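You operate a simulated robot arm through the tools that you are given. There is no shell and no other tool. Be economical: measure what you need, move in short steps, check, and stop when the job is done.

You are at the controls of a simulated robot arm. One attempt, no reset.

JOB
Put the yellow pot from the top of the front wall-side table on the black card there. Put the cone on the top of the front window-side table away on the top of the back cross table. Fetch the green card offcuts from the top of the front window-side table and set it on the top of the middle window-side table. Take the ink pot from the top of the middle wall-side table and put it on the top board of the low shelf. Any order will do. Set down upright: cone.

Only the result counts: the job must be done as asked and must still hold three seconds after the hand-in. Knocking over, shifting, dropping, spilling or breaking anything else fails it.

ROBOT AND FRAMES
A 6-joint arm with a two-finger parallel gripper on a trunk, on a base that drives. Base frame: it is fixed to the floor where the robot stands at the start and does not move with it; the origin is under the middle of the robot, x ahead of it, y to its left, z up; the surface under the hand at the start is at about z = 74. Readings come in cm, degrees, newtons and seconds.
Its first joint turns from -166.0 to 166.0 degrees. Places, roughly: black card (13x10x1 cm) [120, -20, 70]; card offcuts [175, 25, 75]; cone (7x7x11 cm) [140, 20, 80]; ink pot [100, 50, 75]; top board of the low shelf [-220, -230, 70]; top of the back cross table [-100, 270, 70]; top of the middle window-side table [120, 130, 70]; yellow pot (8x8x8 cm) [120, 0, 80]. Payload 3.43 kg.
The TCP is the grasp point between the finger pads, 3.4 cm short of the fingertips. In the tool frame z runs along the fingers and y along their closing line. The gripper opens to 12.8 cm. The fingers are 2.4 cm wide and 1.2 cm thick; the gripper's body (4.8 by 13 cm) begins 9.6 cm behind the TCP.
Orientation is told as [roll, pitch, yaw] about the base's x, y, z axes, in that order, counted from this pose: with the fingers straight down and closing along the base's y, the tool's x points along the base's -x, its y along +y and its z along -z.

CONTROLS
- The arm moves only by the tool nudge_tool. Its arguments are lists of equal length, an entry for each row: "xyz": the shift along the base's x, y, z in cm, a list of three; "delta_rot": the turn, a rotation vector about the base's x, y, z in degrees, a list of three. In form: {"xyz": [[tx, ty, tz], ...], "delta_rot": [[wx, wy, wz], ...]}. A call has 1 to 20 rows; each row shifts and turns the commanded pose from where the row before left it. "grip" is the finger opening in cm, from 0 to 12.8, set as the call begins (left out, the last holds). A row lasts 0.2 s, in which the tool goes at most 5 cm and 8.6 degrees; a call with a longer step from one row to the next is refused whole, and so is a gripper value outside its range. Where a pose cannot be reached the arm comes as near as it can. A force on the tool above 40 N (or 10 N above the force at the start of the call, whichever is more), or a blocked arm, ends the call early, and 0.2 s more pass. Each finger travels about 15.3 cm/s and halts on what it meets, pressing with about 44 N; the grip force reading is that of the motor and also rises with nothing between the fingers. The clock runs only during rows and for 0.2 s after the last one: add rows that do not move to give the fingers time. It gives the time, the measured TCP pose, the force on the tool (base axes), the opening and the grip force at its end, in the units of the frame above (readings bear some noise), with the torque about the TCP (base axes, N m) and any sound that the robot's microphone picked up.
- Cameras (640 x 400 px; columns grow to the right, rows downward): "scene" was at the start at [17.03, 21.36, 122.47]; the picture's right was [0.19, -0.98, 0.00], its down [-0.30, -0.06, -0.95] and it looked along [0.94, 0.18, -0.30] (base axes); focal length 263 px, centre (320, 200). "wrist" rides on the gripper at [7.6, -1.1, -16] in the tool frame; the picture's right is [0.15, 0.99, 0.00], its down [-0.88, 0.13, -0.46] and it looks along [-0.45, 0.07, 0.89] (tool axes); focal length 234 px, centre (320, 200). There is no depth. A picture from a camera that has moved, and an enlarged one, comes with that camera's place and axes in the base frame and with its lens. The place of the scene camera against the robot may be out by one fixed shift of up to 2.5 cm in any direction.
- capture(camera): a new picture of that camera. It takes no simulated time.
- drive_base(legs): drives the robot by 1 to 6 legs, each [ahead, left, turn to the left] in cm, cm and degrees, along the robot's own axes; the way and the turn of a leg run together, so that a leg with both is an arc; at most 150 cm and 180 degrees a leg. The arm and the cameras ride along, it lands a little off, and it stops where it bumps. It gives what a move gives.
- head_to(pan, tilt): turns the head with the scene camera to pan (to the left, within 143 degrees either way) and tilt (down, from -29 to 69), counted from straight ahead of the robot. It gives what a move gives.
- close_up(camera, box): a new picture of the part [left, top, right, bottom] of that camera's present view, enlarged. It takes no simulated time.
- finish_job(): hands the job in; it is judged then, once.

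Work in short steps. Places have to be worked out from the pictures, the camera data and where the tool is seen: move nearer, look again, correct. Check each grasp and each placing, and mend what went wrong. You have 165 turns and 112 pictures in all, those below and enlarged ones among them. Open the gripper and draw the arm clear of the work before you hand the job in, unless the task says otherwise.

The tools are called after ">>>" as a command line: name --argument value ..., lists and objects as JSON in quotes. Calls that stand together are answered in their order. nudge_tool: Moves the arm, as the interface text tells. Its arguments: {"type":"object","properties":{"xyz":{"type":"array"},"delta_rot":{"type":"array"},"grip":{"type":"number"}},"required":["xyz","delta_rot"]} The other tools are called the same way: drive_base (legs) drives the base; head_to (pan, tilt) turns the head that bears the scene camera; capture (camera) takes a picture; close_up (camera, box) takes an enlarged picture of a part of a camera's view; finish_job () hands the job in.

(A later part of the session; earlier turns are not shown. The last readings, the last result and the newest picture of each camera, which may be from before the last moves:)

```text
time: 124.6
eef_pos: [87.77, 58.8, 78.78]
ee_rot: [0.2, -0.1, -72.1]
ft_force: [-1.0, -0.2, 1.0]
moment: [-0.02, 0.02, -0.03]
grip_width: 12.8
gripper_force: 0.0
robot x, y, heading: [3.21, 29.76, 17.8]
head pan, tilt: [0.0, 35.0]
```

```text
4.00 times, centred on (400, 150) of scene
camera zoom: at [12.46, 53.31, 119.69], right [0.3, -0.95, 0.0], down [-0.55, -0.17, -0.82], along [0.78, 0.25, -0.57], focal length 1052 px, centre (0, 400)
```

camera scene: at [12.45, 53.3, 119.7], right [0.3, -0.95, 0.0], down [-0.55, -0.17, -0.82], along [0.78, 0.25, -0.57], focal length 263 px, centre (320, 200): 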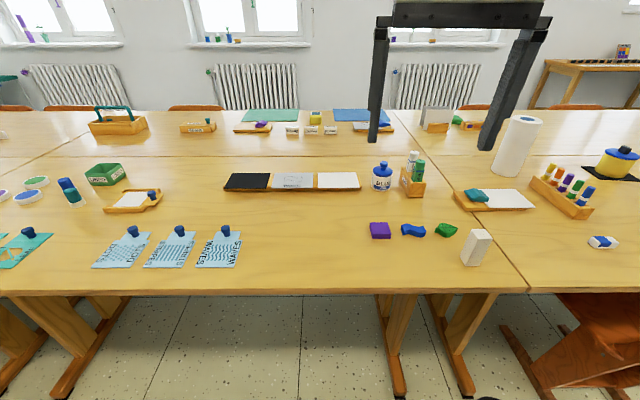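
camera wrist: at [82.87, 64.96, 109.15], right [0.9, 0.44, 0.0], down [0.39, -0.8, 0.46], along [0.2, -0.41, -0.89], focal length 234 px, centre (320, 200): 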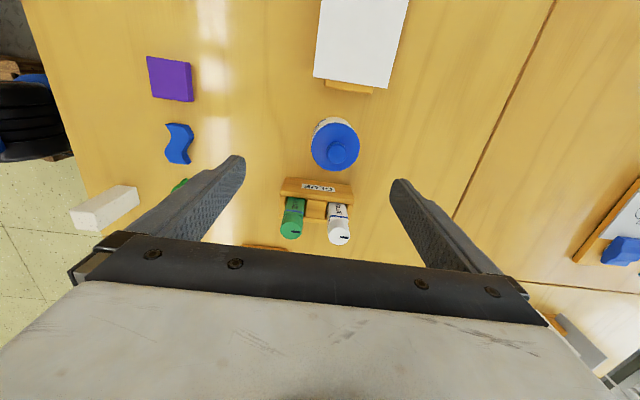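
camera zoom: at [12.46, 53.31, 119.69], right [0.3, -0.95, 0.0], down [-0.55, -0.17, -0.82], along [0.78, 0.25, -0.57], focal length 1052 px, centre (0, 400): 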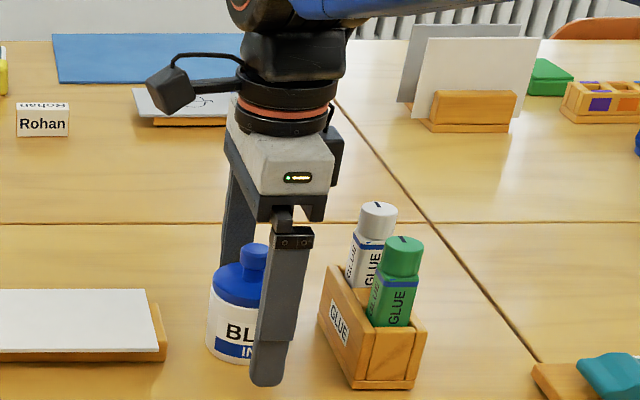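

Alignment agrees with the expected perspective. I close on the body.

>>> nudge_tool --xyz '[[0, 0, 0], [0, 0, 0], [0, 0, 0], [0, 0, 0]]' --delta_rot '[[0, 0, 0], [0, 0, 0], [0, 0, 0], [0, 0, 0]]' --grip 5.5

>>> nudge_tool --xyz '[[0, 0, 1], [0, 0, 1.5], [0, 0, 2], [0, 0, 0]]' --delta_rot '[[0, 0, 0], [0, 0, 0], [0, 0, 0], [0, 0, 0]]'

>>> close_up --camera "scene" --box '[320, 100, 480, 200]'

```text
time: 125.6
eef_pos: [87.74, 58.85, 78.84]
ee_rot: [0.1, 0.0, -72.1]
ft_force: [-0.3, 0.0, 1.0]
moment: [-0.01, 0.08, 0.02]
grip_width: 6.02
gripper_force: 43.7
robot x, y, heading: [3.0, 29.37, 17.7]
head pan, tilt: [0.0, 35.0]
```

```text
time: 126.6
eef_pos: [87.61, 58.9, 83.43]
ee_rot: [0.2, -0.1, -72.2]
ft_force: [-0.2, 0.5, -3.2]
moment: [-0.02, 0.04, 0.03]
grip_width: 6.01
gripper_force: 44.2
robot x, y, heading: [3.53, 29.55, 17.7]
head pan, tilt: [0.0, 35.0]
```

```text
4.00 times, centred on (400, 150) of scene
camera zoom: at [12.47, 53.31, 119.69], right [0.3, -0.95, 0.0], down [-0.55, -0.17, -0.82], along [0.78, 0.25, -0.57], focal length 1052 px, centre (0, 400)
```

zoom: 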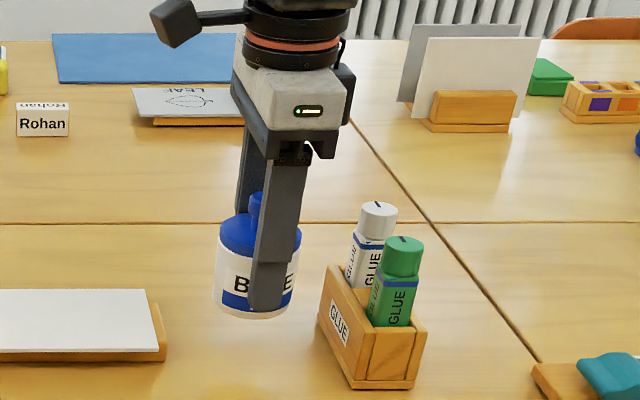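

The ink pot is held whole. I raise and retract the arm, back away from the table, turn toward the low shelf, and drive part way.

>>> nudge_tool --xyz '[[0, 0, 4], [0, 0, 4], [0, 0, 4], [-3, -0.5, 3], [-4, -1, 2], [-4, -1, 2], [-4, -1, 1], [-4, -1.5, 0], [-4, -1.5, 0], [-4, -1.5, 0], [-4, -1.5, 0], [0, 0, 0]]' --delta_rot '[[0, 0, 0], [0, 0, 0], [0, 0, 0], [0, 0, 0], [0, 0, 0], [0, 0, 0], [0, 0, 0], [0, 0, 0], [0, 0, 0], [0, 0, 0], [0, 0, 0], [0, 0, 0]]'

>>> drive_base --legs '[[-30, 0, 0], [0, 0, -148], [140, 0, 0]]'

>>> head_to --pan 5 --tilt 20

>>> capture --camera "scene"

```text
time: 129.2
eef_pos: [56.85, 49.39, 103.31]
ee_rot: [0.3, -0.1, -72.2]
ft_force: [-0.6, -0.3, -2.2]
moment: [0.0, -0.01, -0.02]
grip_width: 6.03
gripper_force: 43.8
robot x, y, heading: [3.21, 29.69, 17.6]
head pan, tilt: [0.0, 35.0]
```

```text
time: 143.9
eef_pos: [-155.91, -123.63, 103.28]
ee_rot: [0.3, -0.1, 137.3]
ft_force: [0.1, 0.2, -2.7]
moment: [0.02, 0.05, 0.01]
grip_width: 6.01
gripper_force: 43.9
robot x, y, heading: [-119.02, -80.09, -132.7]
head pan, tilt: [0.0, 35.0]
```

```text
time: 144.7
eef_pos: [-155.97, -123.49, 103.17]
ee_rot: [0.2, -0.1, 137.3]
ft_force: [0.6, -0.3, -3.0]
moment: [-0.01, 0.0, -0.04]
grip_width: 6.02
gripper_force: 43.7
robot x, y, heading: [-119.07, -80.08, -133.0]
head pan, tilt: [5.0, 20.0]
```

```text
47 pictures are left
camera scene: at [-114.32, -110.68, 122.07], right [-0.79, 0.61, 0.0], down [0.21, 0.27, -0.94], along [-0.58, -0.74, -0.34], focal length 263 px, centre (320, 200)
```

scene: 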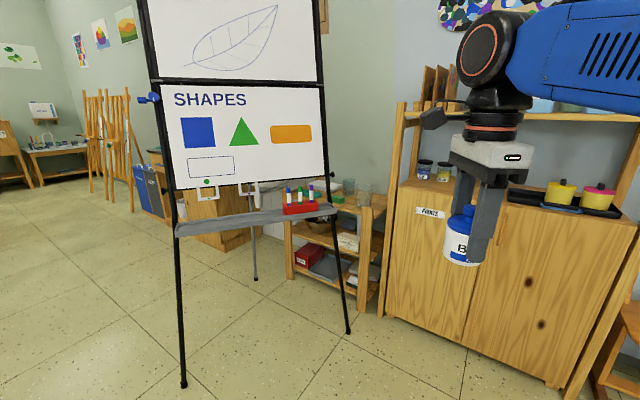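

The low shelf is tucked between the easel and the cupboard. The reachable part is its right-hand end, so I'll approach square-on between the easel's right leg and the cupboard. First I turn and shift sideways, staying back, and look.

>>> drive_base --legs '[[0, 0, -29], [0, 72, 0], [15, 0, 0]]'

>>> head_to --pan 15 --tilt 25

>>> capture --camera "scene"

```text
time: 151.0
eef_pos: [-164.49, -172.86, 103.24]
ee_rot: [0.3, -0.1, 107.8]
ft_force: [0.4, 1.7, -3.1]
moment: [-0.01, 0.03, 0.01]
grip_width: 6.03
gripper_force: 43.6
robot x, y, heading: [-111.28, -153.02, -162.1]
head pan, tilt: [5.0, 20.0]
```

```text
time: 151.7
eef_pos: [-164.63, -172.7, 103.33]
ee_rot: [0.2, -0.2, 107.9]
ft_force: [-0.3, -1.1, -2.8]
moment: [0.01, -0.01, 0.02]
grip_width: 6.03
gripper_force: 44.0
robot x, y, heading: [-110.8, -152.51, -162.4]
head pan, tilt: [15.0, 25.0]
```

```text
46 pictures are left
camera scene: at [-119.93, -183.72, 121.27], right [-0.54, 0.84, 0.0], down [0.36, 0.23, -0.91], along [-0.76, -0.49, -0.42], focal length 263 px, centre (320, 200)
```

scene: 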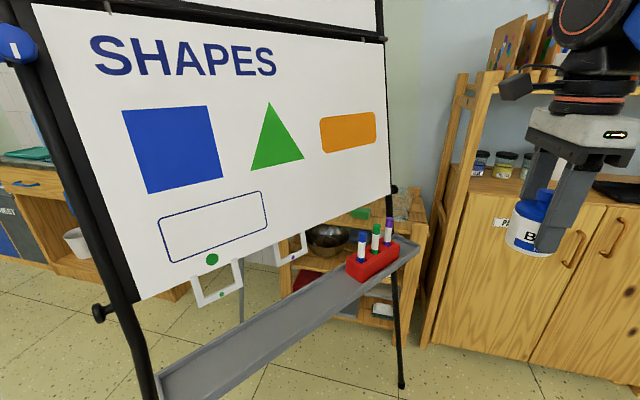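

>>> close_up --camera "scene" --box '[260, 160, 460, 340]'

```text
2.22 times, centred on (360, 250) of scene
camera zoom: at [-119.93, -183.72, 121.27], right [-0.54, 0.84, 0.0], down [0.36, 0.23, -0.91], along [-0.76, -0.49, -0.42], focal length 584 px, centre (231, 89)
```

zoom: 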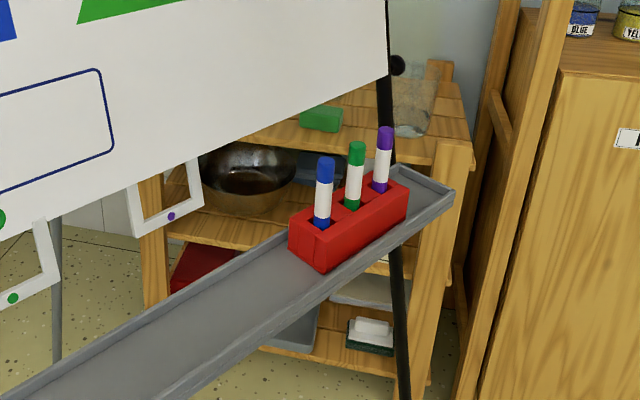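

The board's back right corner looks free: a glass jar stands near the front and a green block sits further left. I drive straight in 33 cm, keeping to the right of the easel leg.

>>> drive_base --legs '[[0, -3, 0.5], [33, 0, 0]]'

>>> head_to --pan 10 --tilt 30

>>> capture --camera "scene"

>>> capture --camera "wrist"

```text
time: 154.3
eef_pos: [-196.98, -180.04, 103.24]
ee_rot: [0.2, 0.0, 107.9]
ft_force: [0.2, -0.5, -3.4]
moment: [0.03, -0.04, -0.01]
grip_width: 6.02
gripper_force: 44.4
robot x, y, heading: [-143.48, -160.18, -162.2]
head pan, tilt: [15.0, 25.0]
```

```text
time: 155.0
eef_pos: [-197.14, -179.98, 103.28]
ee_rot: [0.2, 0.0, 107.9]
ft_force: [0.6, -0.3, -3.4]
moment: [0.02, 0.0, 0.01]
grip_width: 6.03
gripper_force: 43.8
robot x, y, heading: [-144.08, -160.15, -162.3]
head pan, tilt: [10.0, 30.0]
```

```text
44 pictures are left
camera scene: at [-152.67, -190.27, 120.47], right [-0.46, 0.89, 0.0], down [0.44, 0.23, -0.87], along [-0.77, -0.4, -0.5], focal length 263 px, centre (320, 200)
```

scene: 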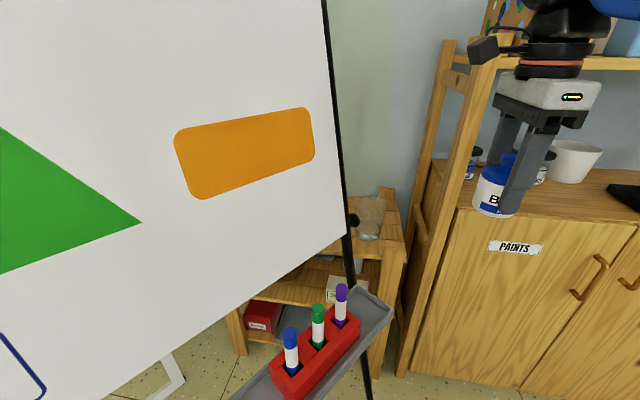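

```text
43 pictures are left
camera wrist: at [-193.74, -186.98, 119.2], right [-0.9, -0.44, 0.0], down [-0.39, 0.8, 0.46], along [-0.2, 0.41, -0.89], focal length 234 px, centre (320, 200)
```

wrist: 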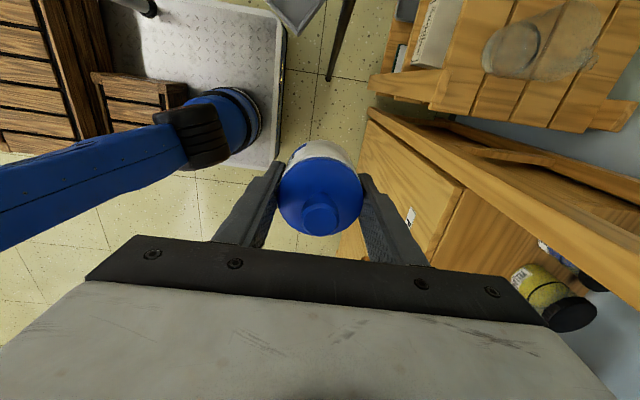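

The arm line would pass close to the cupboard's front upright, so I shift the base 8 cm left (still clear of the easel) and look down again.

>>> drive_base --legs '[[0, 8, 0]]'

>>> nudge_tool --xyz '[[-3.5, -1.3, 0], [-3.5, -1.3, 0], [-3.5, -1.3, 0], [-3.5, -1.3, 0], [0, 0, 0]]' --delta_rot '[[0, 0, 0], [0, 0, 0], [0, 0, 0], [0, 0, 0], [0, 0, 0]]'

>>> capture --camera "wrist"

>>> capture --camera "scene"

```text
time: 156.0
eef_pos: [-194.62, -187.74, 103.21]
ee_rot: [0.2, 0.0, 107.9]
ft_force: [-0.3, 0.4, -3.9]
moment: [0.01, 0.01, 0.03]
grip_width: 6.01
gripper_force: 43.9
robot x, y, heading: [-140.87, -168.25, -162.4]
head pan, tilt: [10.0, 30.0]
```

```text
time: 157.2
eef_pos: [-208.62, -192.95, 103.39]
ee_rot: [0.3, -0.1, 107.9]
ft_force: [0.2, 0.1, -3.0]
moment: [-0.02, -0.01, 0.0]
grip_width: 6.0
gripper_force: 44.3
robot x, y, heading: [-140.77, -168.04, -162.4]
head pan, tilt: [10.0, 30.0]
```

```text
42 pictures are left
camera wrist: at [-205.29, -199.84, 119.24], right [-0.9, -0.44, 0.0], down [-0.39, 0.8, 0.46], along [-0.21, 0.41, -0.89], focal length 234 px, centre (320, 200)
```

wrist: 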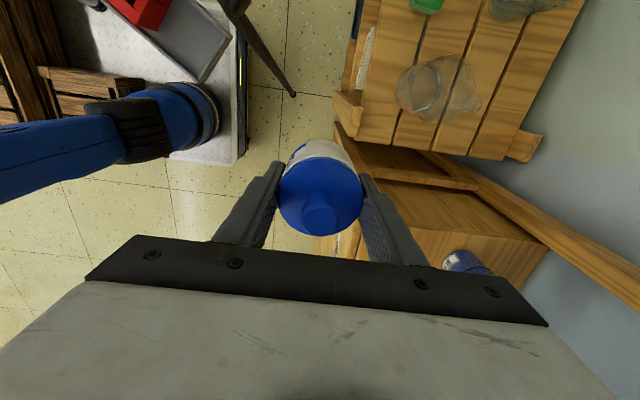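

```text
41 pictures are left
camera scene: at [-150.2, -198.0, 120.47], right [-0.46, 0.89, 0.0], down [0.44, 0.23, -0.87], along [-0.77, -0.4, -0.5], focal length 263 px, centre (320, 200)
```

scene: 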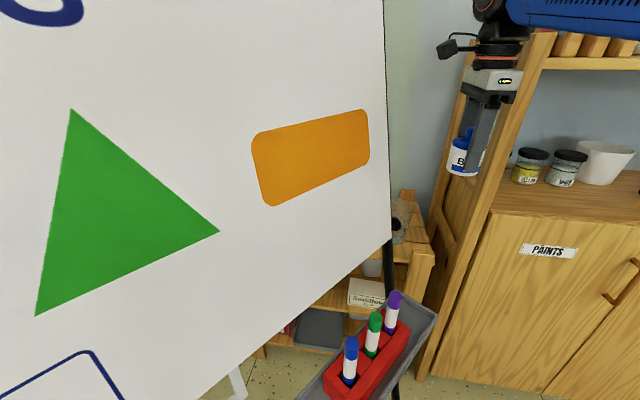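

The free spot is behind and right of the jar, at about (-235.8, -208.6). I move over it, descending to z≈95, then check.

>>> nudge_tool --xyz '[[-3.4, -1.95, -1], [-3.4, -1.95, -1], [-3.4, -1.95, -1], [-3.4, -1.95, -1], [-3.4, -1.95, -1], [-3.4, -1.95, -1], [-3.4, -1.95, -1], [-3.4, -1.95, -1], [0, 0, 0]]' --delta_rot '[[0, 0, 0], [0, 0, 0], [0, 0, 0], [0, 0, 0], [0, 0, 0], [0, 0, 0], [0, 0, 0], [0, 0, 0], [0, 0, 0]]'

>>> capture --camera "wrist"

>>> capture --camera "scene"

```text
time: 159.2
eef_pos: [-235.94, -208.56, 95.26]
ee_rot: [0.1, -0.1, 108.0]
ft_force: [-0.8, 0.2, -3.7]
moment: [-0.01, -0.01, 0.01]
grip_width: 5.98
gripper_force: 43.8
robot x, y, heading: [-140.87, -167.89, -162.3]
head pan, tilt: [10.0, 30.0]
```

```text
40 pictures are left
camera wrist: at [-232.63, -215.47, 111.24], right [-0.9, -0.44, 0.0], down [-0.39, 0.8, 0.46], along [-0.2, 0.41, -0.89], focal length 234 px, centre (320, 200)
```

wrist: 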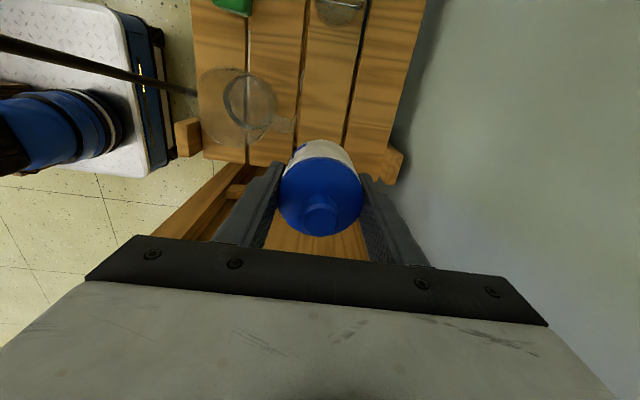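

```text
39 pictures are left
camera scene: at [-150.21, -198.01, 120.47], right [-0.46, 0.89, 0.0], down [0.44, 0.23, -0.87], along [-0.77, -0.4, -0.5], focal length 263 px, centre (320, 200)
```

scene: 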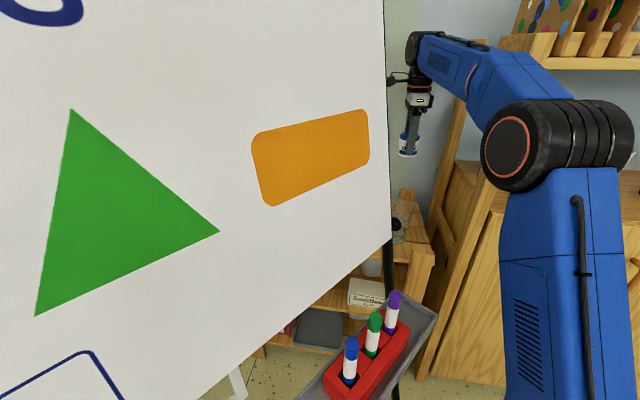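

I shift 3.5 cm further back for more room from the jar and descend to just above the board.

>>> nudge_tool --xyz '[[-3.3, -1.1, 0], [0, 0, -4], [0, 0, -4], [0, 0, -4], [0, 0, -3], [0, 0, -2], [0, 0, 0]]' --delta_rot '[[0, 0, 0], [0, 0, 0], [0, 0, 0], [0, 0, 0], [0, 0, 0], [0, 0, 0], [0, 0, 0]]'

>>> capture --camera "wrist"

```text
time: 160.8
eef_pos: [-238.96, -209.45, 78.48]
ee_rot: [0.2, -0.1, 108.0]
ft_force: [-0.4, 0.2, -4.0]
moment: [0.01, 0.02, -0.03]
grip_width: 6.0
gripper_force: 44.2
robot x, y, heading: [-141.02, -167.82, -162.3]
head pan, tilt: [10.0, 30.0]
```

```text
38 pictures are left
camera wrist: at [-235.7, -216.44, 94.27], right [-0.9, -0.44, 0.0], down [-0.39, 0.8, 0.46], along [-0.2, 0.41, -0.89], focal length 234 px, centre (320, 200)
```

wrist: 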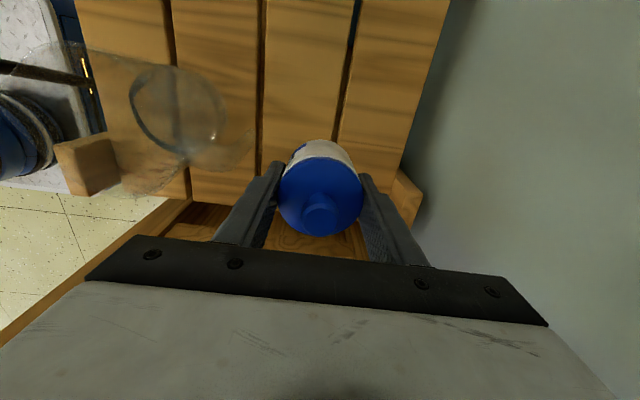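

I nudge 1.5 cm further inward from the board's end and lower in small steps until contact.

>>> nudge_tool --xyz '[[0.5, -1.5, 0], [0, 0, -0.8], [0, 0, -0.8], [0, 0, -0.5], [0, 0, 0]]' --delta_rot '[[0, 0, 0], [0, 0, 0], [0, 0, 0], [0, 0, 0], [0, 0, 0]]'

>>> nudge_tool --xyz '[[0, 0, -0.4], [0, 0, 0]]' --delta_rot '[[0, 0, 0], [0, 0, 0]]'

>>> nudge_tool --xyz '[[0, 0, -0.4], [0, 0, 0]]' --delta_rot '[[0, 0, 0], [0, 0, 0]]'

```text
time: 162.0
eef_pos: [-238.46, -211.14, 76.12]
ee_rot: [0.2, -0.1, 107.9]
ft_force: [-0.8, -0.4, -2.8]
moment: [0.02, 0.0, 0.0]
grip_width: 6.02
gripper_force: 43.8
robot x, y, heading: [-141.32, -168.33, -162.4]
head pan, tilt: [10.0, 30.0]
```

```text
time: 162.6
eef_pos: [-238.59, -211.13, 75.69]
ee_rot: [0.2, -0.1, 107.8]
ft_force: [-0.1, 0.1, -3.5]
moment: [0.02, -0.04, 0.01]
grip_width: 6.03
gripper_force: 43.9
robot x, y, heading: [-140.97, -168.3, -162.1]
head pan, tilt: [10.0, 30.0]
```

```text
time: 163.2
eef_pos: [-238.51, -211.17, 75.24]
ee_rot: [0.2, -0.1, 108.0]
ft_force: [0.3, 0.1, -2.8]
moment: [0.02, -0.02, -0.01]
grip_width: 6.0
gripper_force: 44.0
robot x, y, heading: [-141.19, -167.65, -162.1]
head pan, tilt: [10.0, 30.0]
```

>>> nudge_tool --xyz '[[0, 0, -0.4], [0, 0, 0]]' --delta_rot '[[0, 0, 0], [0, 0, 0]]'

>>> nudge_tool --xyz '[[0, 0, -0.3], [0, 0, 0]]' --delta_rot '[[0, 0, 0], [0, 0, 0]]'

>>> capture --camera "wrist"

```text
time: 163.8
eef_pos: [-238.61, -211.22, 74.92]
ee_rot: [0.2, -0.1, 107.9]
ft_force: [0.3, -0.1, -2.9]
moment: [0.04, 0.02, 0.03]
grip_width: 6.02
gripper_force: 44.0
robot x, y, heading: [-140.93, -168.09, -162.2]
head pan, tilt: [10.0, 30.0]
```

```text
time: 164.4
eef_pos: [-238.61, -211.16, 74.58]
ee_rot: [0.1, 0.0, 107.9]
ft_force: [0.9, 0.2, -3.4]
moment: [-0.01, 0.0, -0.01]
grip_width: 6.03
gripper_force: 44.6
robot x, y, heading: [-141.35, -167.94, -162.3]
head pan, tilt: [10.0, 30.0]
```

```text
37 pictures are left
camera wrist: at [-235.27, -218.12, 90.53], right [-0.9, -0.44, 0.0], down [-0.39, 0.8, 0.46], along [-0.2, 0.41, -0.89], focal length 234 px, centre (320, 200)
```

wrist: 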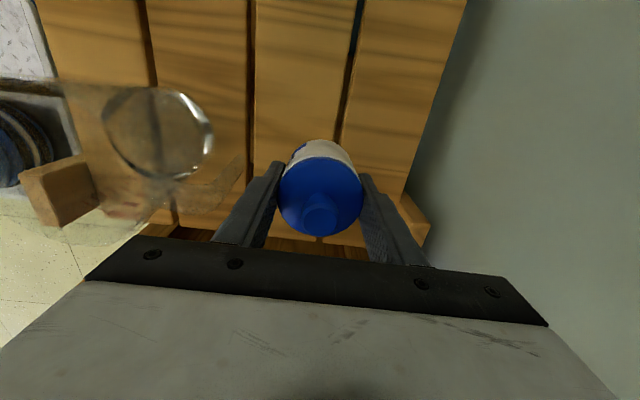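

Still hanging; I continue down in small steps.

>>> nudge_tool --xyz '[[0, 0, -0.35], [0, 0, 0]]' --delta_rot '[[0, 0, 0], [0, 0, 0]]'

>>> nudge_tool --xyz '[[0, 0, -0.35], [0, 0, 0]]' --delta_rot '[[0, 0, 0], [0, 0, 0]]'

>>> nudge_tool --xyz '[[0, 0, -0.35], [0, 0, 0]]' --delta_rot '[[0, 0, 0], [0, 0, 0]]'

>>> nudge_tool --xyz '[[0, 0, -0.35], [0, 0, 0]]' --delta_rot '[[0, 0, 0], [0, 0, 0]]'

```text
time: 165.0
eef_pos: [-238.58, -211.33, 74.23]
ee_rot: [0.2, -0.1, 107.9]
ft_force: [0.3, 0.4, -3.2]
moment: [-0.01, 0.0, 0.05]
grip_width: 6.04
gripper_force: 44.5
robot x, y, heading: [-141.41, -167.94, -162.5]
head pan, tilt: [10.0, 30.0]
```

```text
time: 165.6
eef_pos: [-238.57, -211.11, 73.9]
ee_rot: [0.2, 0.0, 107.8]
ft_force: [-0.1, -0.4, -2.4]
moment: [0.03, 0.0, 0.04]
grip_width: 6.0
gripper_force: 44.0
robot x, y, heading: [-141.28, -167.74, -162.5]
head pan, tilt: [10.0, 30.0]
```

```text
time: 166.2
eef_pos: [-238.61, -211.16, 73.62]
ee_rot: [0.2, -0.1, 107.9]
ft_force: [-0.3, -0.4, -3.1]
moment: [-0.02, -0.01, -0.02]
grip_width: 6.0
gripper_force: 43.6
robot x, y, heading: [-141.48, -168.18, -162.2]
head pan, tilt: [10.0, 30.0]
```

```text
time: 166.8
eef_pos: [-238.58, -211.13, 73.2]
ee_rot: [0.1, -0.1, 107.9]
ft_force: [0.6, 0.3, -4.6]
moment: [0.0, -0.03, 0.01]
grip_width: 6.04
gripper_force: 43.7
robot x, y, heading: [-141.16, -168.0, -162.3]
head pan, tilt: [10.0, 30.0]
```

>>> nudge_tool --xyz '[[0, 0, -0.35], [0, 0, 0]]' --delta_rot '[[0, 0, 0], [0, 0, 0]]'

>>> nudge_tool --xyz '[[0, 0, -0.35], [0, 0, 0]]' --delta_rot '[[0, 0, 0], [0, 0, 0]]'

>>> close_up --camera "scene" --box '[360, 130, 480, 250]'

>>> capture --camera "wrist"

```text
time: 167.4
eef_pos: [-238.68, -211.32, 72.84]
ee_rot: [0.2, -0.1, 107.9]
ft_force: [0.1, 0.4, -3.3]
moment: [0.02, -0.02, -0.02]
grip_width: 6.02
gripper_force: 44.2
robot x, y, heading: [-141.33, -167.86, -162.4]
head pan, tilt: [10.0, 30.0]
```

```text
time: 168.0
eef_pos: [-238.61, -211.21, 72.53]
ee_rot: [0.2, -0.2, 107.9]
ft_force: [-0.9, -0.4, -1.9]
moment: [0.0, 0.0, 0.01]
grip_width: 6.0
gripper_force: 43.7
robot x, y, heading: [-141.06, -168.08, -162.6]
head pan, tilt: [10.0, 30.0]
```

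```text
3.33 times, centred on (420, 190) of scene
camera zoom: at [-150.22, -198.01, 120.47], right [-0.46, 0.89, 0.0], down [0.44, 0.23, -0.87], along [-0.77, -0.4, -0.5], focal length 876 px, centre (-13, 233)
```

zoom: 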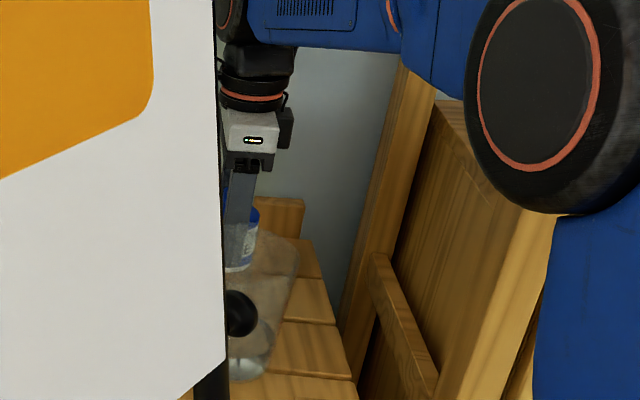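

```text
35 pictures are left
camera wrist: at [-235.31, -218.12, 88.45], right [-0.9, -0.44, 0.0], down [-0.39, 0.8, 0.46], along [-0.2, 0.41, -0.89], focal length 234 px, centre (320, 200)
```

wrist: 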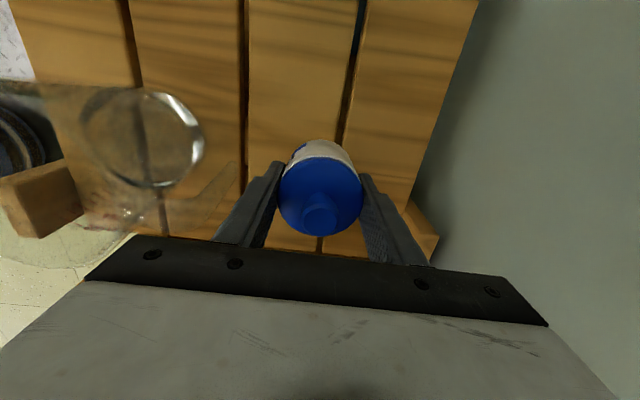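

Comparing plank widths at two heights puts the board at z≈66, so about 1.8 cm remain. I go on down.

>>> nudge_tool --xyz '[[0, 0, -0.6], [0, 0, -0.5], [0, 0, 0]]' --delta_rot '[[0, 0, 0], [0, 0, 0], [0, 0, 0]]'

>>> nudge_tool --xyz '[[0, 0, -0.3], [0, 0, 0]]' --delta_rot '[[0, 0, 0], [0, 0, 0]]'

>>> nudge_tool --xyz '[[0, 0, -0.3], [0, 0, 0]]' --delta_rot '[[0, 0, 0], [0, 0, 0]]'

>>> nudge_tool --xyz '[[0, 0, -0.2], [0, 0, 0]]' --delta_rot '[[0, 0, 0], [0, 0, 0]]'

```text
time: 168.8
eef_pos: [-238.73, -211.21, 71.47]
ee_rot: [0.2, -0.1, 108.0]
ft_force: [0.5, 0.9, -3.5]
moment: [0.03, 0.0, -0.05]
grip_width: 6.02
gripper_force: 44.4
robot x, y, heading: [-140.89, -168.06, -162.4]
head pan, tilt: [10.0, 30.0]
```

```text
time: 169.4
eef_pos: [-238.74, -211.19, 71.04]
ee_rot: [0.3, -0.2, 107.9]
ft_force: [1.3, 0.1, -2.7]
moment: [0.0, -0.01, -0.02]
grip_width: 6.01
gripper_force: 44.2
robot x, y, heading: [-141.08, -167.94, -162.3]
head pan, tilt: [10.0, 30.0]
```

```text
time: 170.0
eef_pos: [-238.78, -211.26, 70.78]
ee_rot: [0.3, -0.1, 107.9]
ft_force: [-0.3, -0.1, -2.7]
moment: [-0.04, -0.01, 0.01]
grip_width: 6.0
gripper_force: 43.8
robot x, y, heading: [-141.05, -168.07, -162.5]
head pan, tilt: [10.0, 30.0]
```

```text
time: 170.6
eef_pos: [-238.72, -211.06, 70.69]
ee_rot: [0.2, -0.1, 107.9]
ft_force: [-0.3, -0.6, -2.3]
moment: [0.04, -0.01, -0.02]
grip_width: 6.03
gripper_force: 44.1
robot x, y, heading: [-141.11, -168.1, -162.2]
head pan, tilt: [10.0, 30.0]
```

>>> nudge_tool --xyz '[[0, 0, -0.25], [0, 0, 0]]' --delta_rot '[[0, 0, 0], [0, 0, 0]]'

>>> nudge_tool --xyz '[[0, 0, -0.25], [0, 0, 0]]' --delta_rot '[[0, 0, 0], [0, 0, 0]]'

>>> nudge_tool --xyz '[[0, 0, -0.25], [0, 0, 0]]' --delta_rot '[[0, 0, 0], [0, 0, 0]]'

```text
time: 171.2
eef_pos: [-238.72, -211.21, 70.42]
ee_rot: [0.1, -0.1, 107.9]
ft_force: [-0.1, -1.2, -3.1]
moment: [-0.03, -0.04, -0.03]
grip_width: 6.02
gripper_force: 44.0
robot x, y, heading: [-141.31, -167.85, -162.3]
head pan, tilt: [10.0, 30.0]
```

```text
time: 171.8
eef_pos: [-238.68, -211.13, 70.22]
ee_rot: [0.3, -0.2, 107.9]
ft_force: [-4.0, -0.5, 12.0]
moment: [0.08, -0.25, 0.01]
grip_width: 6.01
gripper_force: 43.6
robot x, y, heading: [-141.33, -167.85, -162.6]
head pan, tilt: [10.0, 30.0]
```

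```text
time: 172.6
eef_pos: [-238.61, -211.21, 70.32]
ee_rot: [0.5, 0.0, 107.9]
ft_force: [3.3, 2.3, 9.3]
moment: [0.17, -0.46, 0.03]
grip_width: 6.02
gripper_force: 43.7
robot x, y, heading: [-141.03, -168.52, -162.2]
head pan, tilt: [10.0, 30.0]
stopped in row 2: the force on the tool passed its limit at 44 N (the readings are from after the stop); the commanded pose is now the measured one
```

Contact. I open just enough, then rise straight up.

>>> nudge_tool --xyz '[[0, 0, 0], [0, 0, 0], [0, 0, 0]]' --delta_rot '[[0, 0, 0], [0, 0, 0], [0, 0, 0]]' --grip 8.0

>>> nudge_tool --xyz '[[0, 0, 1], [0, 0, 2], [0, 0, 3], [0, 0, 4], [0, 0, 4], [0, 0, 4], [0, 0, 4], [0, 0, 0]]' --delta_rot '[[0, 0, 0], [0, 0, 0], [0, 0, 0], [0, 0, 0], [0, 0, 0], [0, 0, 0], [0, 0, 0], [0, 0, 0]]'

>>> capture --camera "wrist"

```text
time: 173.4
eef_pos: [-238.74, -211.12, 70.07]
ee_rot: [0.5, -0.1, 107.9]
ft_force: [-0.7, 0.1, -0.6]
moment: [0.02, -0.02, -0.03]
grip_width: 8.0
gripper_force: 0.1
robot x, y, heading: [-141.36, -168.13, -162.3]
head pan, tilt: [10.0, 30.0]
```

```text
time: 175.2
eef_pos: [-238.87, -211.35, 92.28]
ee_rot: [0.4, -0.1, 108.0]
ft_force: [-0.1, 0.9, 1.0]
moment: [-0.02, 0.0, 0.0]
grip_width: 8.0
gripper_force: 0.0
robot x, y, heading: [-141.07, -168.17, -162.1]
head pan, tilt: [10.0, 30.0]
```

```text
34 pictures are left
camera wrist: at [-235.41, -218.17, 108.16], right [-0.9, -0.44, 0.01], down [-0.39, 0.8, 0.46], along [-0.21, 0.41, -0.89], focal length 234 px, centre (320, 200)
```

wrist: 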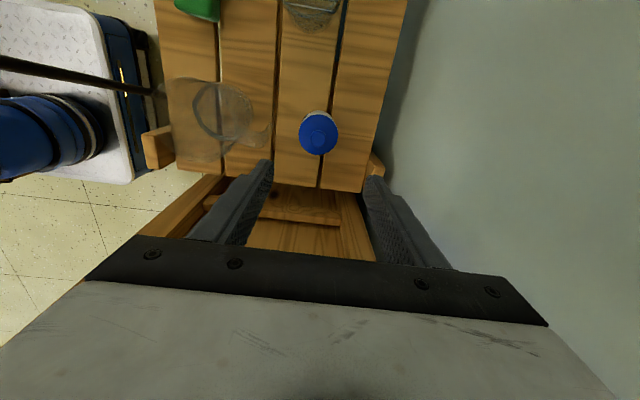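

The ink pot stands on the shelf's top board. I retract the arm along the same path, back out, and head round toward the window side.

>>> nudge_tool --xyz '[[0, 0, 4], [0, 0, 4], [3.4, 2.1, 2], [3.4, 2.1, 1], [3.4, 2.1, 0], [3.4, 2.1, 0], [3.4, 2.1, 0], [3.4, 2.1, 0], [3.4, 2.1, 0], [3.4, 2.1, 0], [3.7, 1.2, 0], [3.7, 1.2, 0], [3.7, 1.2, 0], [3.7, 1.2, 0]]' --delta_rot '[[0, 0, 0], [0, 0, 0], [0, 0, 0], [0, 0, 0], [0, 0, 0], [0, 0, 0], [0, 0, 0], [0, 0, 0], [0, 0, 0], [0, 0, 0], [0, 0, 0], [0, 0, 0], [0, 0, 0], [0, 0, 0]]'

>>> drive_base --legs '[[-60, 0, 0], [0, 0, 90.5], [0, 142, 0]]'

```text
time: 178.2
eef_pos: [-196.78, -189.72, 103.08]
ee_rot: [0.3, -0.2, 107.9]
ft_force: [-0.5, 0.0, -1.0]
moment: [0.03, -0.04, -0.03]
grip_width: 8.01
gripper_force: 0.0
robot x, y, heading: [-141.03, -167.87, -162.2]
head pan, tilt: [10.0, 30.0]
```

```text
time: 192.1
eef_pos: [73.97, -164.48, 103.19]
ee_rot: [0.5, 0.0, -163.1]
ft_force: [0.1, -1.7, -0.2]
moment: [0.01, 0.02, -0.01]
grip_width: 8.0
gripper_force: 0.1
robot x, y, heading: [52.91, -108.21, -73.2]
head pan, tilt: [10.0, 30.0]
```

>>> drive_base --legs '[[86, 0, 1.5], [0, 150, 0], [0, 74, 0]]'

>>> head_to --pan 140 --tilt 25

>>> capture --camera "scene"

```text
time: 207.3
eef_pos: [313.37, -172.91, 103.1]
ee_rot: [0.4, -0.1, -161.5]
ft_force: [0.2, -0.7, -0.3]
moment: [0.0, 0.02, 0.03]
grip_width: 8.01
gripper_force: 0.0
robot x, y, heading: [291.22, -117.76, -71.7]
head pan, tilt: [10.0, 30.0]
```

```text
time: 209.4
eef_pos: [313.38, -172.89, 103.18]
ee_rot: [0.3, -0.1, -161.6]
ft_force: [0.1, -0.3, -0.1]
moment: [0.03, -0.01, -0.01]
grip_width: 8.01
gripper_force: 0.1
robot x, y, heading: [291.35, -117.42, -71.6]
head pan, tilt: [140.0, 25.0]
```

```text
33 pictures are left
camera scene: at [317.81, -112.14, 121.27], right [0.93, -0.37, 0.0], down [-0.16, -0.39, -0.91], along [0.33, 0.84, -0.42], focal length 263 px, centre (320, 200)
```

scene: 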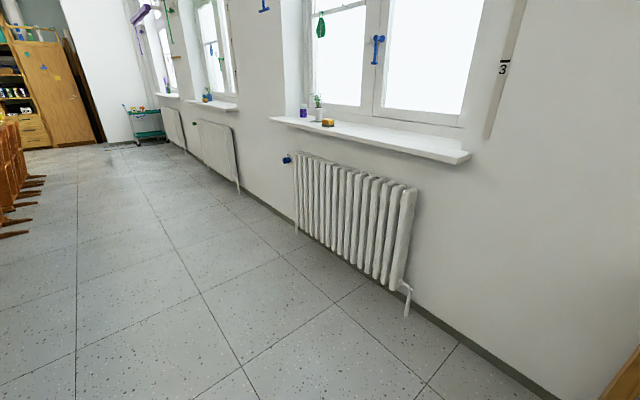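

The aisle is wide and clear. I back up along it to opposite the cone and turn to face the table.

>>> drive_base --legs '[[-150, 0, 0], [-48, 0, 0], [0, 0, -90]]'

>>> head_to --pan 5 --tilt 35

>>> capture --camera "scene"

```text
time: 223.4
eef_pos: [173.12, 56.0, 103.15]
ee_rot: [0.5, -0.1, 104.8]
ft_force: [0.0, -0.3, 0.4]
moment: [0.0, 0.0, -0.02]
grip_width: 7.98
gripper_force: 0.1
robot x, y, heading: [229.96, 74.8, -165.4]
head pan, tilt: [140.0, 25.0]
```

```text
time: 225.6
eef_pos: [173.16, 55.98, 103.14]
ee_rot: [0.5, -0.1, 104.9]
ft_force: [0.1, 0.5, -0.4]
moment: [0.03, 0.02, 0.0]
grip_width: 7.97
gripper_force: 0.1
robot x, y, heading: [230.15, 74.89, -165.3]
head pan, tilt: [5.0, 35.0]
```

```text
32 pictures are left
camera scene: at [219.27, 46.08, 119.69], right [-0.34, 0.94, 0.0], down [0.54, 0.19, -0.82], along [-0.77, -0.28, -0.57], focal length 263 px, centre (320, 200)
```

scene: 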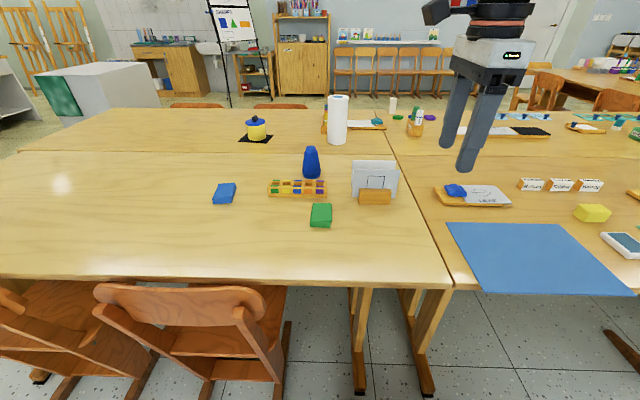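

A clear view: the green offcuts are at about (170.6, 26) and the cone behind at about (146, 16). There's free space on the middle window-side table around (130, 56). I move over the offcuts with the gripper open.

>>> nudge_tool --xyz '[[0, -4.5, 0], [0, -4.5, 0], [0, -4.5, -1], [-0.5, -4.5, -1], [-0.5, -4.5, -1], [-0.5, -4.5, -1], [-0.5, -3, -2], [0, 0, 0]]' --delta_rot '[[0, 0, 0], [0, 0, 0], [0, 0, 0], [0, 0, 0], [0, 0, 0], [0, 0, 0], [0, 0, 0], [0, 0, 0]]' --grip 12.8

>>> capture --camera "wrist"

>>> close_up --camera "scene" --box '[200, 130, 440, 280]'

```text
time: 227.4
eef_pos: [171.11, 26.04, 97.26]
ee_rot: [0.4, -0.1, 104.9]
ft_force: [-0.5, 0.0, -0.2]
moment: [-0.03, -0.04, 0.01]
grip_width: 12.81
gripper_force: 0.0
robot x, y, heading: [229.75, 74.9, -165.3]
head pan, tilt: [5.0, 35.0]
```

```text
31 pictures are left
camera wrist: at [174.17, 18.91, 113.27], right [-0.92, -0.4, 0.01], down [-0.35, 0.82, 0.46], along [-0.19, 0.42, -0.89], focal length 234 px, centre (320, 200)
```

wrist: 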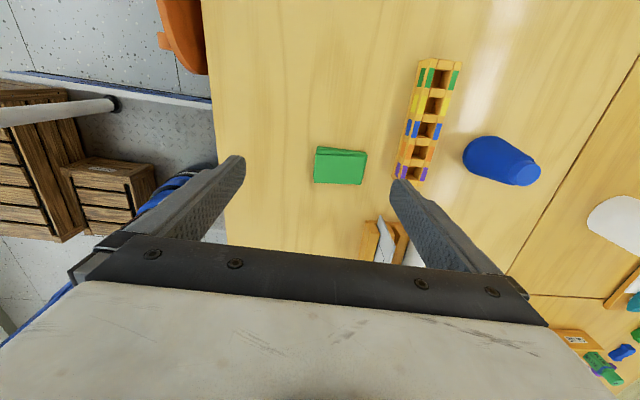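

```text
2.67 times, centred on (320, 205) of scene
camera zoom: at [219.28, 46.08, 119.69], right [-0.34, 0.94, 0.0], down [0.54, 0.19, -0.82], along [-0.77, -0.28, -0.57], focal length 701 px, centre (320, 187)
```

zoom: 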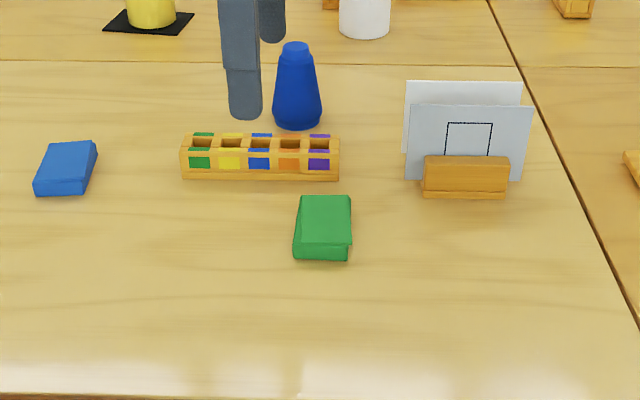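

The offcuts form a slab about 8.3 × 5.6 cm centred near (165.7, 29.3), aligned with the table. I shift over it, align, and lower to check.

>>> nudge_tool --xyz '[[-2.7, 1.6, -2], [-2.7, 1.6, -3], [0, 0, -4], [0, 0, 0]]' --delta_rot '[[0, 0, 3], [0, 0, 0], [0, 0, 0], [0, 0, 0]]' --grip 11.2

>>> capture --camera "wrist"

```text
time: 228.4
eef_pos: [165.65, 29.32, 88.35]
ee_rot: [0.4, -0.1, 108.0]
ft_force: [0.0, 0.0, 0.2]
moment: [0.0, 0.0, 0.02]
grip_width: 11.17
gripper_force: 0.1
robot x, y, heading: [229.77, 74.26, -165.1]
head pan, tilt: [5.0, 35.0]
```

```text
29 pictures are left
camera wrist: at [169.1, 22.42, 104.24], right [-0.9, -0.44, 0.01], down [-0.39, 0.8, 0.46], along [-0.21, 0.41, -0.89], focal length 234 px, centre (320, 200)
```

wrist: 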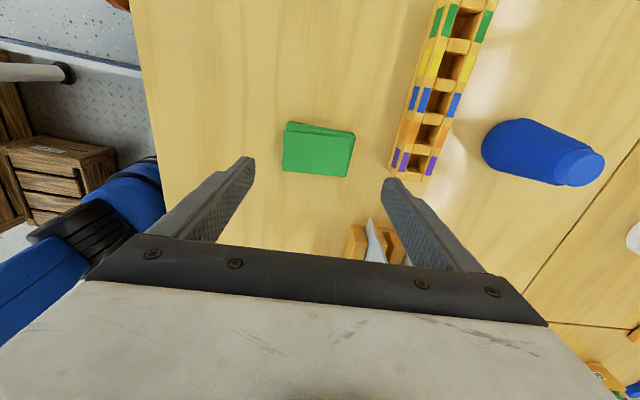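

Centred exactly. I open to 12 cm, descend to the slab and close.

>>> nudge_tool --xyz '[[0, 0, -4], [0, 0, -3.5], [0, 0, -2], [0, 0, -0.8], [0, 0, 0]]' --delta_rot '[[0, 0, 0], [0, 0, 0], [0, 0, 0], [0, 0, 0], [0, 0, 0]]' --grip 12

>>> nudge_tool --xyz '[[0, 0, 0], [0, 0, 0], [0, 0, 0], [0, 0, 0]]' --delta_rot '[[0, 0, 0], [0, 0, 0], [0, 0, 0], [0, 0, 0]]' --grip 7

>>> nudge_tool --xyz '[[0, 0, 1], [0, 0, 2], [0, 0, 3], [0, 0, 0]]' --delta_rot '[[0, 0, 0], [0, 0, 0], [0, 0, 0], [0, 0, 0]]'

>>> capture --camera "wrist"

```text
time: 229.6
eef_pos: [165.96, 29.32, 77.87]
ee_rot: [0.4, 0.0, 107.9]
ft_force: [-1.2, -0.1, -0.4]
moment: [0.03, 0.0, -0.03]
grip_width: 12.03
gripper_force: 0.0
robot x, y, heading: [229.83, 74.87, -165.2]
head pan, tilt: [5.0, 35.0]
```

```text
time: 230.6
eef_pos: [165.92, 29.22, 77.8]
ee_rot: [0.3, -0.1, 107.9]
ft_force: [-0.2, 0.9, 0.1]
moment: [-0.01, -0.02, -0.01]
grip_width: 8.43
gripper_force: 43.5
robot x, y, heading: [229.66, 74.83, -165.5]
head pan, tilt: [5.0, 35.0]
```

```text
time: 231.6
eef_pos: [165.85, 29.21, 83.93]
ee_rot: [0.4, 0.0, 107.9]
ft_force: [-0.1, -0.4, -0.8]
moment: [0.02, -0.01, -0.03]
grip_width: 8.41
gripper_force: 43.8
robot x, y, heading: [230.11, 74.8, -165.4]
head pan, tilt: [5.0, 35.0]
```

```text
28 pictures are left
camera wrist: at [169.24, 22.37, 99.91], right [-0.9, -0.44, 0.01], down [-0.39, 0.8, 0.46], along [-0.21, 0.41, -0.89], focal length 234 px, centre (320, 200)
```

wrist: 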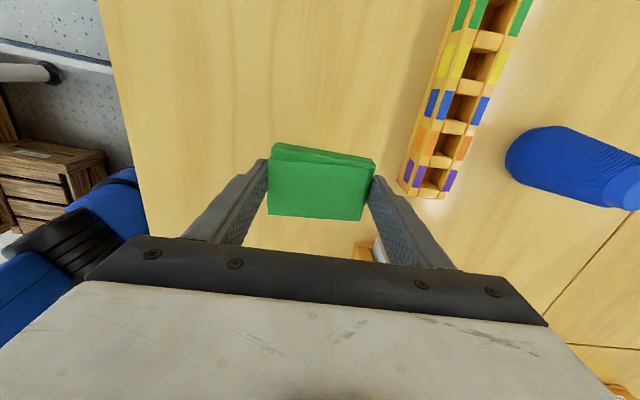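

The slab is held. I raise it well over the card holder and move over to the middle window-side table.

>>> nudge_tool --xyz '[[0, 0, 4.5], [0, 0, 4.5], [0, 0, 4.5], [0, 0, 4.5], [-3.57, 2.49, 0], [-3.57, 2.49, 0], [-3.57, 2.49, 0], [-3.57, 2.49, 0], [-3.57, 2.49, 0], [-3.57, 2.49, 0], [-3.57, 2.49, -1], [-3.57, 2.49, -2], [-3.57, 2.49, -2], [-3.57, 2.49, -2], [-3.57, 2.49, -2], [0, 0, 0]]' --delta_rot '[[0, 0, 0], [0, 0, 0], [0, 0, 0], [0, 0, 0], [0, 0, 0], [0, 0, 0], [0, 0, 0], [0, 0, 0], [0, 0, 0], [0, 0, 0], [0, 0, 0], [0, 0, 0], [0, 0, 0], [0, 0, 0], [0, 0, 0], [0, 0, 0]]'

>>> capture --camera "wrist"

>>> capture --camera "scene"

```text
time: 235.0
eef_pos: [126.57, 56.58, 92.96]
ee_rot: [0.4, -0.1, 107.9]
ft_force: [-0.5, -0.1, 0.2]
moment: [0.02, 0.02, 0.01]
grip_width: 8.36
gripper_force: 43.9
robot x, y, heading: [229.8, 74.63, -165.4]
head pan, tilt: [5.0, 35.0]
```

```text
27 pictures are left
camera wrist: at [129.93, 49.6, 108.81], right [-0.9, -0.44, 0.01], down [-0.39, 0.8, 0.46], along [-0.21, 0.41, -0.89], focal length 234 px, centre (320, 200)
```

wrist: 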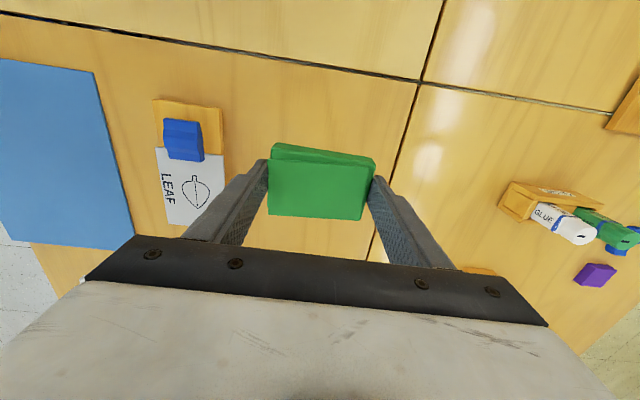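

```text
26 pictures are left
camera scene: at [219.26, 46.09, 119.69], right [-0.34, 0.94, 0.0], down [0.54, 0.19, -0.82], along [-0.77, -0.28, -0.57], focal length 263 px, centre (320, 200)
```

scene: 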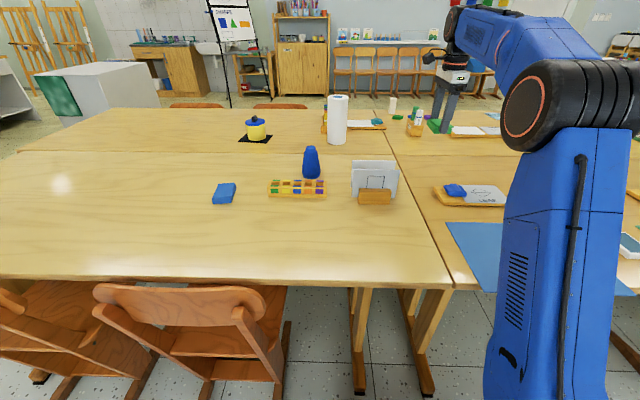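

The spot is clear of the leaf tray and seams. I lower it to the table, release, and rise.

>>> nudge_tool --xyz '[[0, 0, -4], [0, 0, -4], [0, 0, -3.5], [0, 0, -2], [0, 0, -0.9], [0, 0, 0]]' --delta_rot '[[0, 0, 0], [0, 0, 0], [0, 0, 0], [0, 0, 0], [0, 0, 0], [0, 0, 0]]'

>>> nudge_tool --xyz '[[0, 0, -0.3], [0, 0, 0]]' --delta_rot '[[0, 0, 0], [0, 0, 0]]'

```text
time: 236.4
eef_pos: [126.44, 56.58, 78.53]
ee_rot: [0.4, -0.1, 107.9]
ft_force: [0.2, 0.1, -0.6]
moment: [0.0, 0.02, 0.03]
grip_width: 8.37
gripper_force: 43.6
robot x, y, heading: [229.82, 74.82, -165.4]
head pan, tilt: [5.0, 35.0]
```

```text
time: 237.0
eef_pos: [126.59, 56.61, 78.26]
ee_rot: [0.4, -0.1, 107.9]
ft_force: [-0.6, 0.7, -0.8]
moment: [0.0, 0.01, -0.01]
grip_width: 8.39
gripper_force: 43.9
robot x, y, heading: [229.83, 75.21, -165.2]
head pan, tilt: [5.0, 35.0]
```

>>> nudge_tool --xyz '[[0, 0, -0.3], [0, 0, 0]]' --delta_rot '[[0, 0, 0], [0, 0, 0]]'

>>> nudge_tool --xyz '[[0, 0, 0], [0, 0, 0], [0, 0, 1], [0, 0, 3], [0, 0, 4], [0, 0, 4], [0, 0, 4], [0, 0, 0]]' --delta_rot '[[0, 0, 0], [0, 0, 0], [0, 0, 0], [0, 0, 0], [0, 0, 0], [0, 0, 0], [0, 0, 0], [0, 0, 0]]' --grip 11.5

>>> capture --camera "wrist"

```text
time: 237.6
eef_pos: [126.49, 56.56, 77.92]
ee_rot: [0.3, -0.1, 107.9]
ft_force: [0.6, 0.5, -0.7]
moment: [0.01, -0.02, -0.03]
grip_width: 8.36
gripper_force: 44.3
robot x, y, heading: [229.81, 74.93, -165.0]
head pan, tilt: [5.0, 35.0]
```

```text
time: 239.4
eef_pos: [126.4, 56.65, 93.94]
ee_rot: [0.5, -0.1, 108.0]
ft_force: [0.7, -1.2, -0.1]
moment: [0.02, 0.0, 0.01]
grip_width: 11.52
gripper_force: 0.1
robot x, y, heading: [229.63, 74.72, -165.3]
head pan, tilt: [5.0, 35.0]
```

```text
25 pictures are left
camera wrist: at [129.73, 49.64, 109.87], right [-0.9, -0.44, 0.01], down [-0.39, 0.8, 0.46], along [-0.21, 0.41, -0.89], focal length 234 px, centre (320, 200)
```

wrist: 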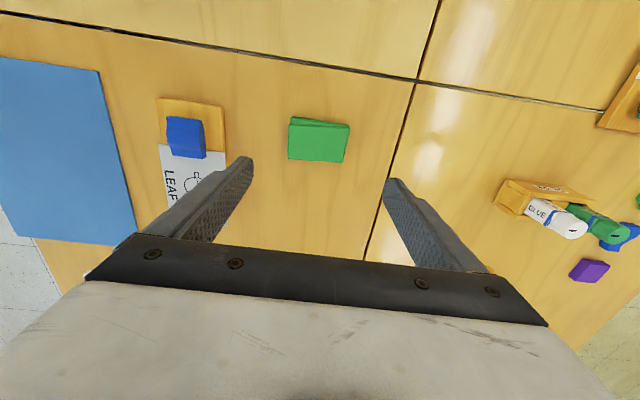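

The green offcuts lie on the middle window-side table. Now the cone: I raise, turn the closing line along the table's length, and move over it at about (143, 18.5).

>>> nudge_tool --xyz '[[0, 0, 4], [0, 0, 4], [0, 0, 0], [1.87, -4.26, 0], [1.87, -4.26, 0], [1.87, -4.26, 0], [1.87, -4.26, 0], [1.87, -4.26, 0], [1.87, -4.26, 0], [1.87, -4.26, 0], [1.87, -4.26, 0], [1.87, -4.26, 0], [0, 0, -2], [0, 0, 0]]' --delta_rot '[[0, 0, 8.2], [0, 0, 8.2], [0, 0, 8.2], [0, 0, 8.2], [0, 0, 8.2], [0, 0, 8.2], [0, 0, 8.2], [0, 0, 8.2], [0, 0, 8.2], [0, 0, 8.2], [0, 0, 8.2], [0, 0, 0], [0, 0, 0], [0, 0, 0]]' --grip 12.8

>>> capture --camera "wrist"

>>> close_up --camera "scene" --box '[220, 100, 460, 250]'

```text
time: 242.4
eef_pos: [143.49, 18.3, 99.83]
ee_rot: [0.4, -0.1, -162.0]
ft_force: [1.1, -0.1, 0.9]
moment: [-0.03, -0.02, -0.03]
grip_width: 12.81
gripper_force: 0.0
robot x, y, heading: [229.85, 74.71, -165.3]
head pan, tilt: [5.0, 35.0]
```

```text
24 pictures are left
camera wrist: at [150.2, 21.9, 115.82], right [0.45, -0.89, 0.01], down [-0.8, -0.39, 0.46], along [-0.41, -0.21, -0.89], focal length 234 px, centre (320, 200)
```

wrist: 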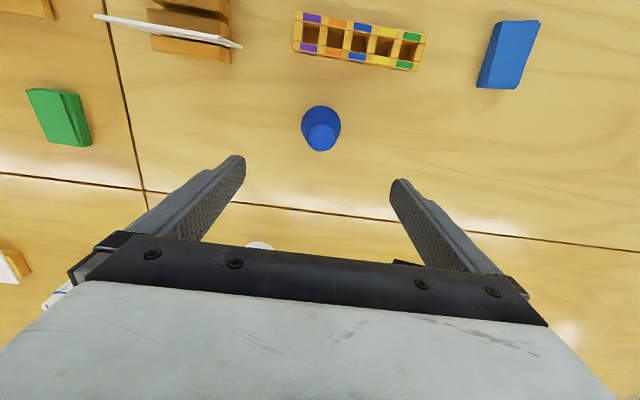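

```text
2.67 times, centred on (340, 175) of scene
camera zoom: at [219.28, 46.07, 119.69], right [-0.34, 0.94, 0.0], down [0.54, 0.19, -0.82], along [-0.77, -0.28, -0.57], focal length 701 px, centre (267, 267)
```

zoom: 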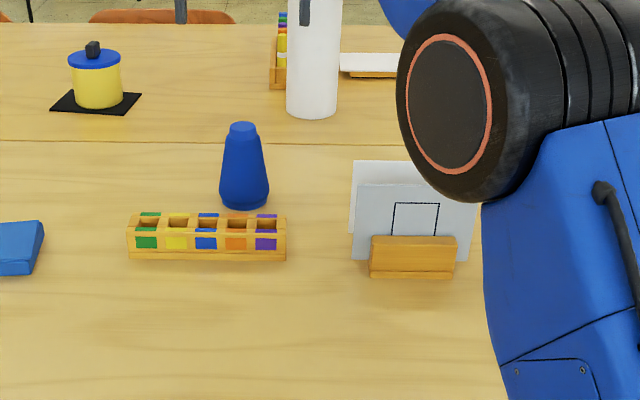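

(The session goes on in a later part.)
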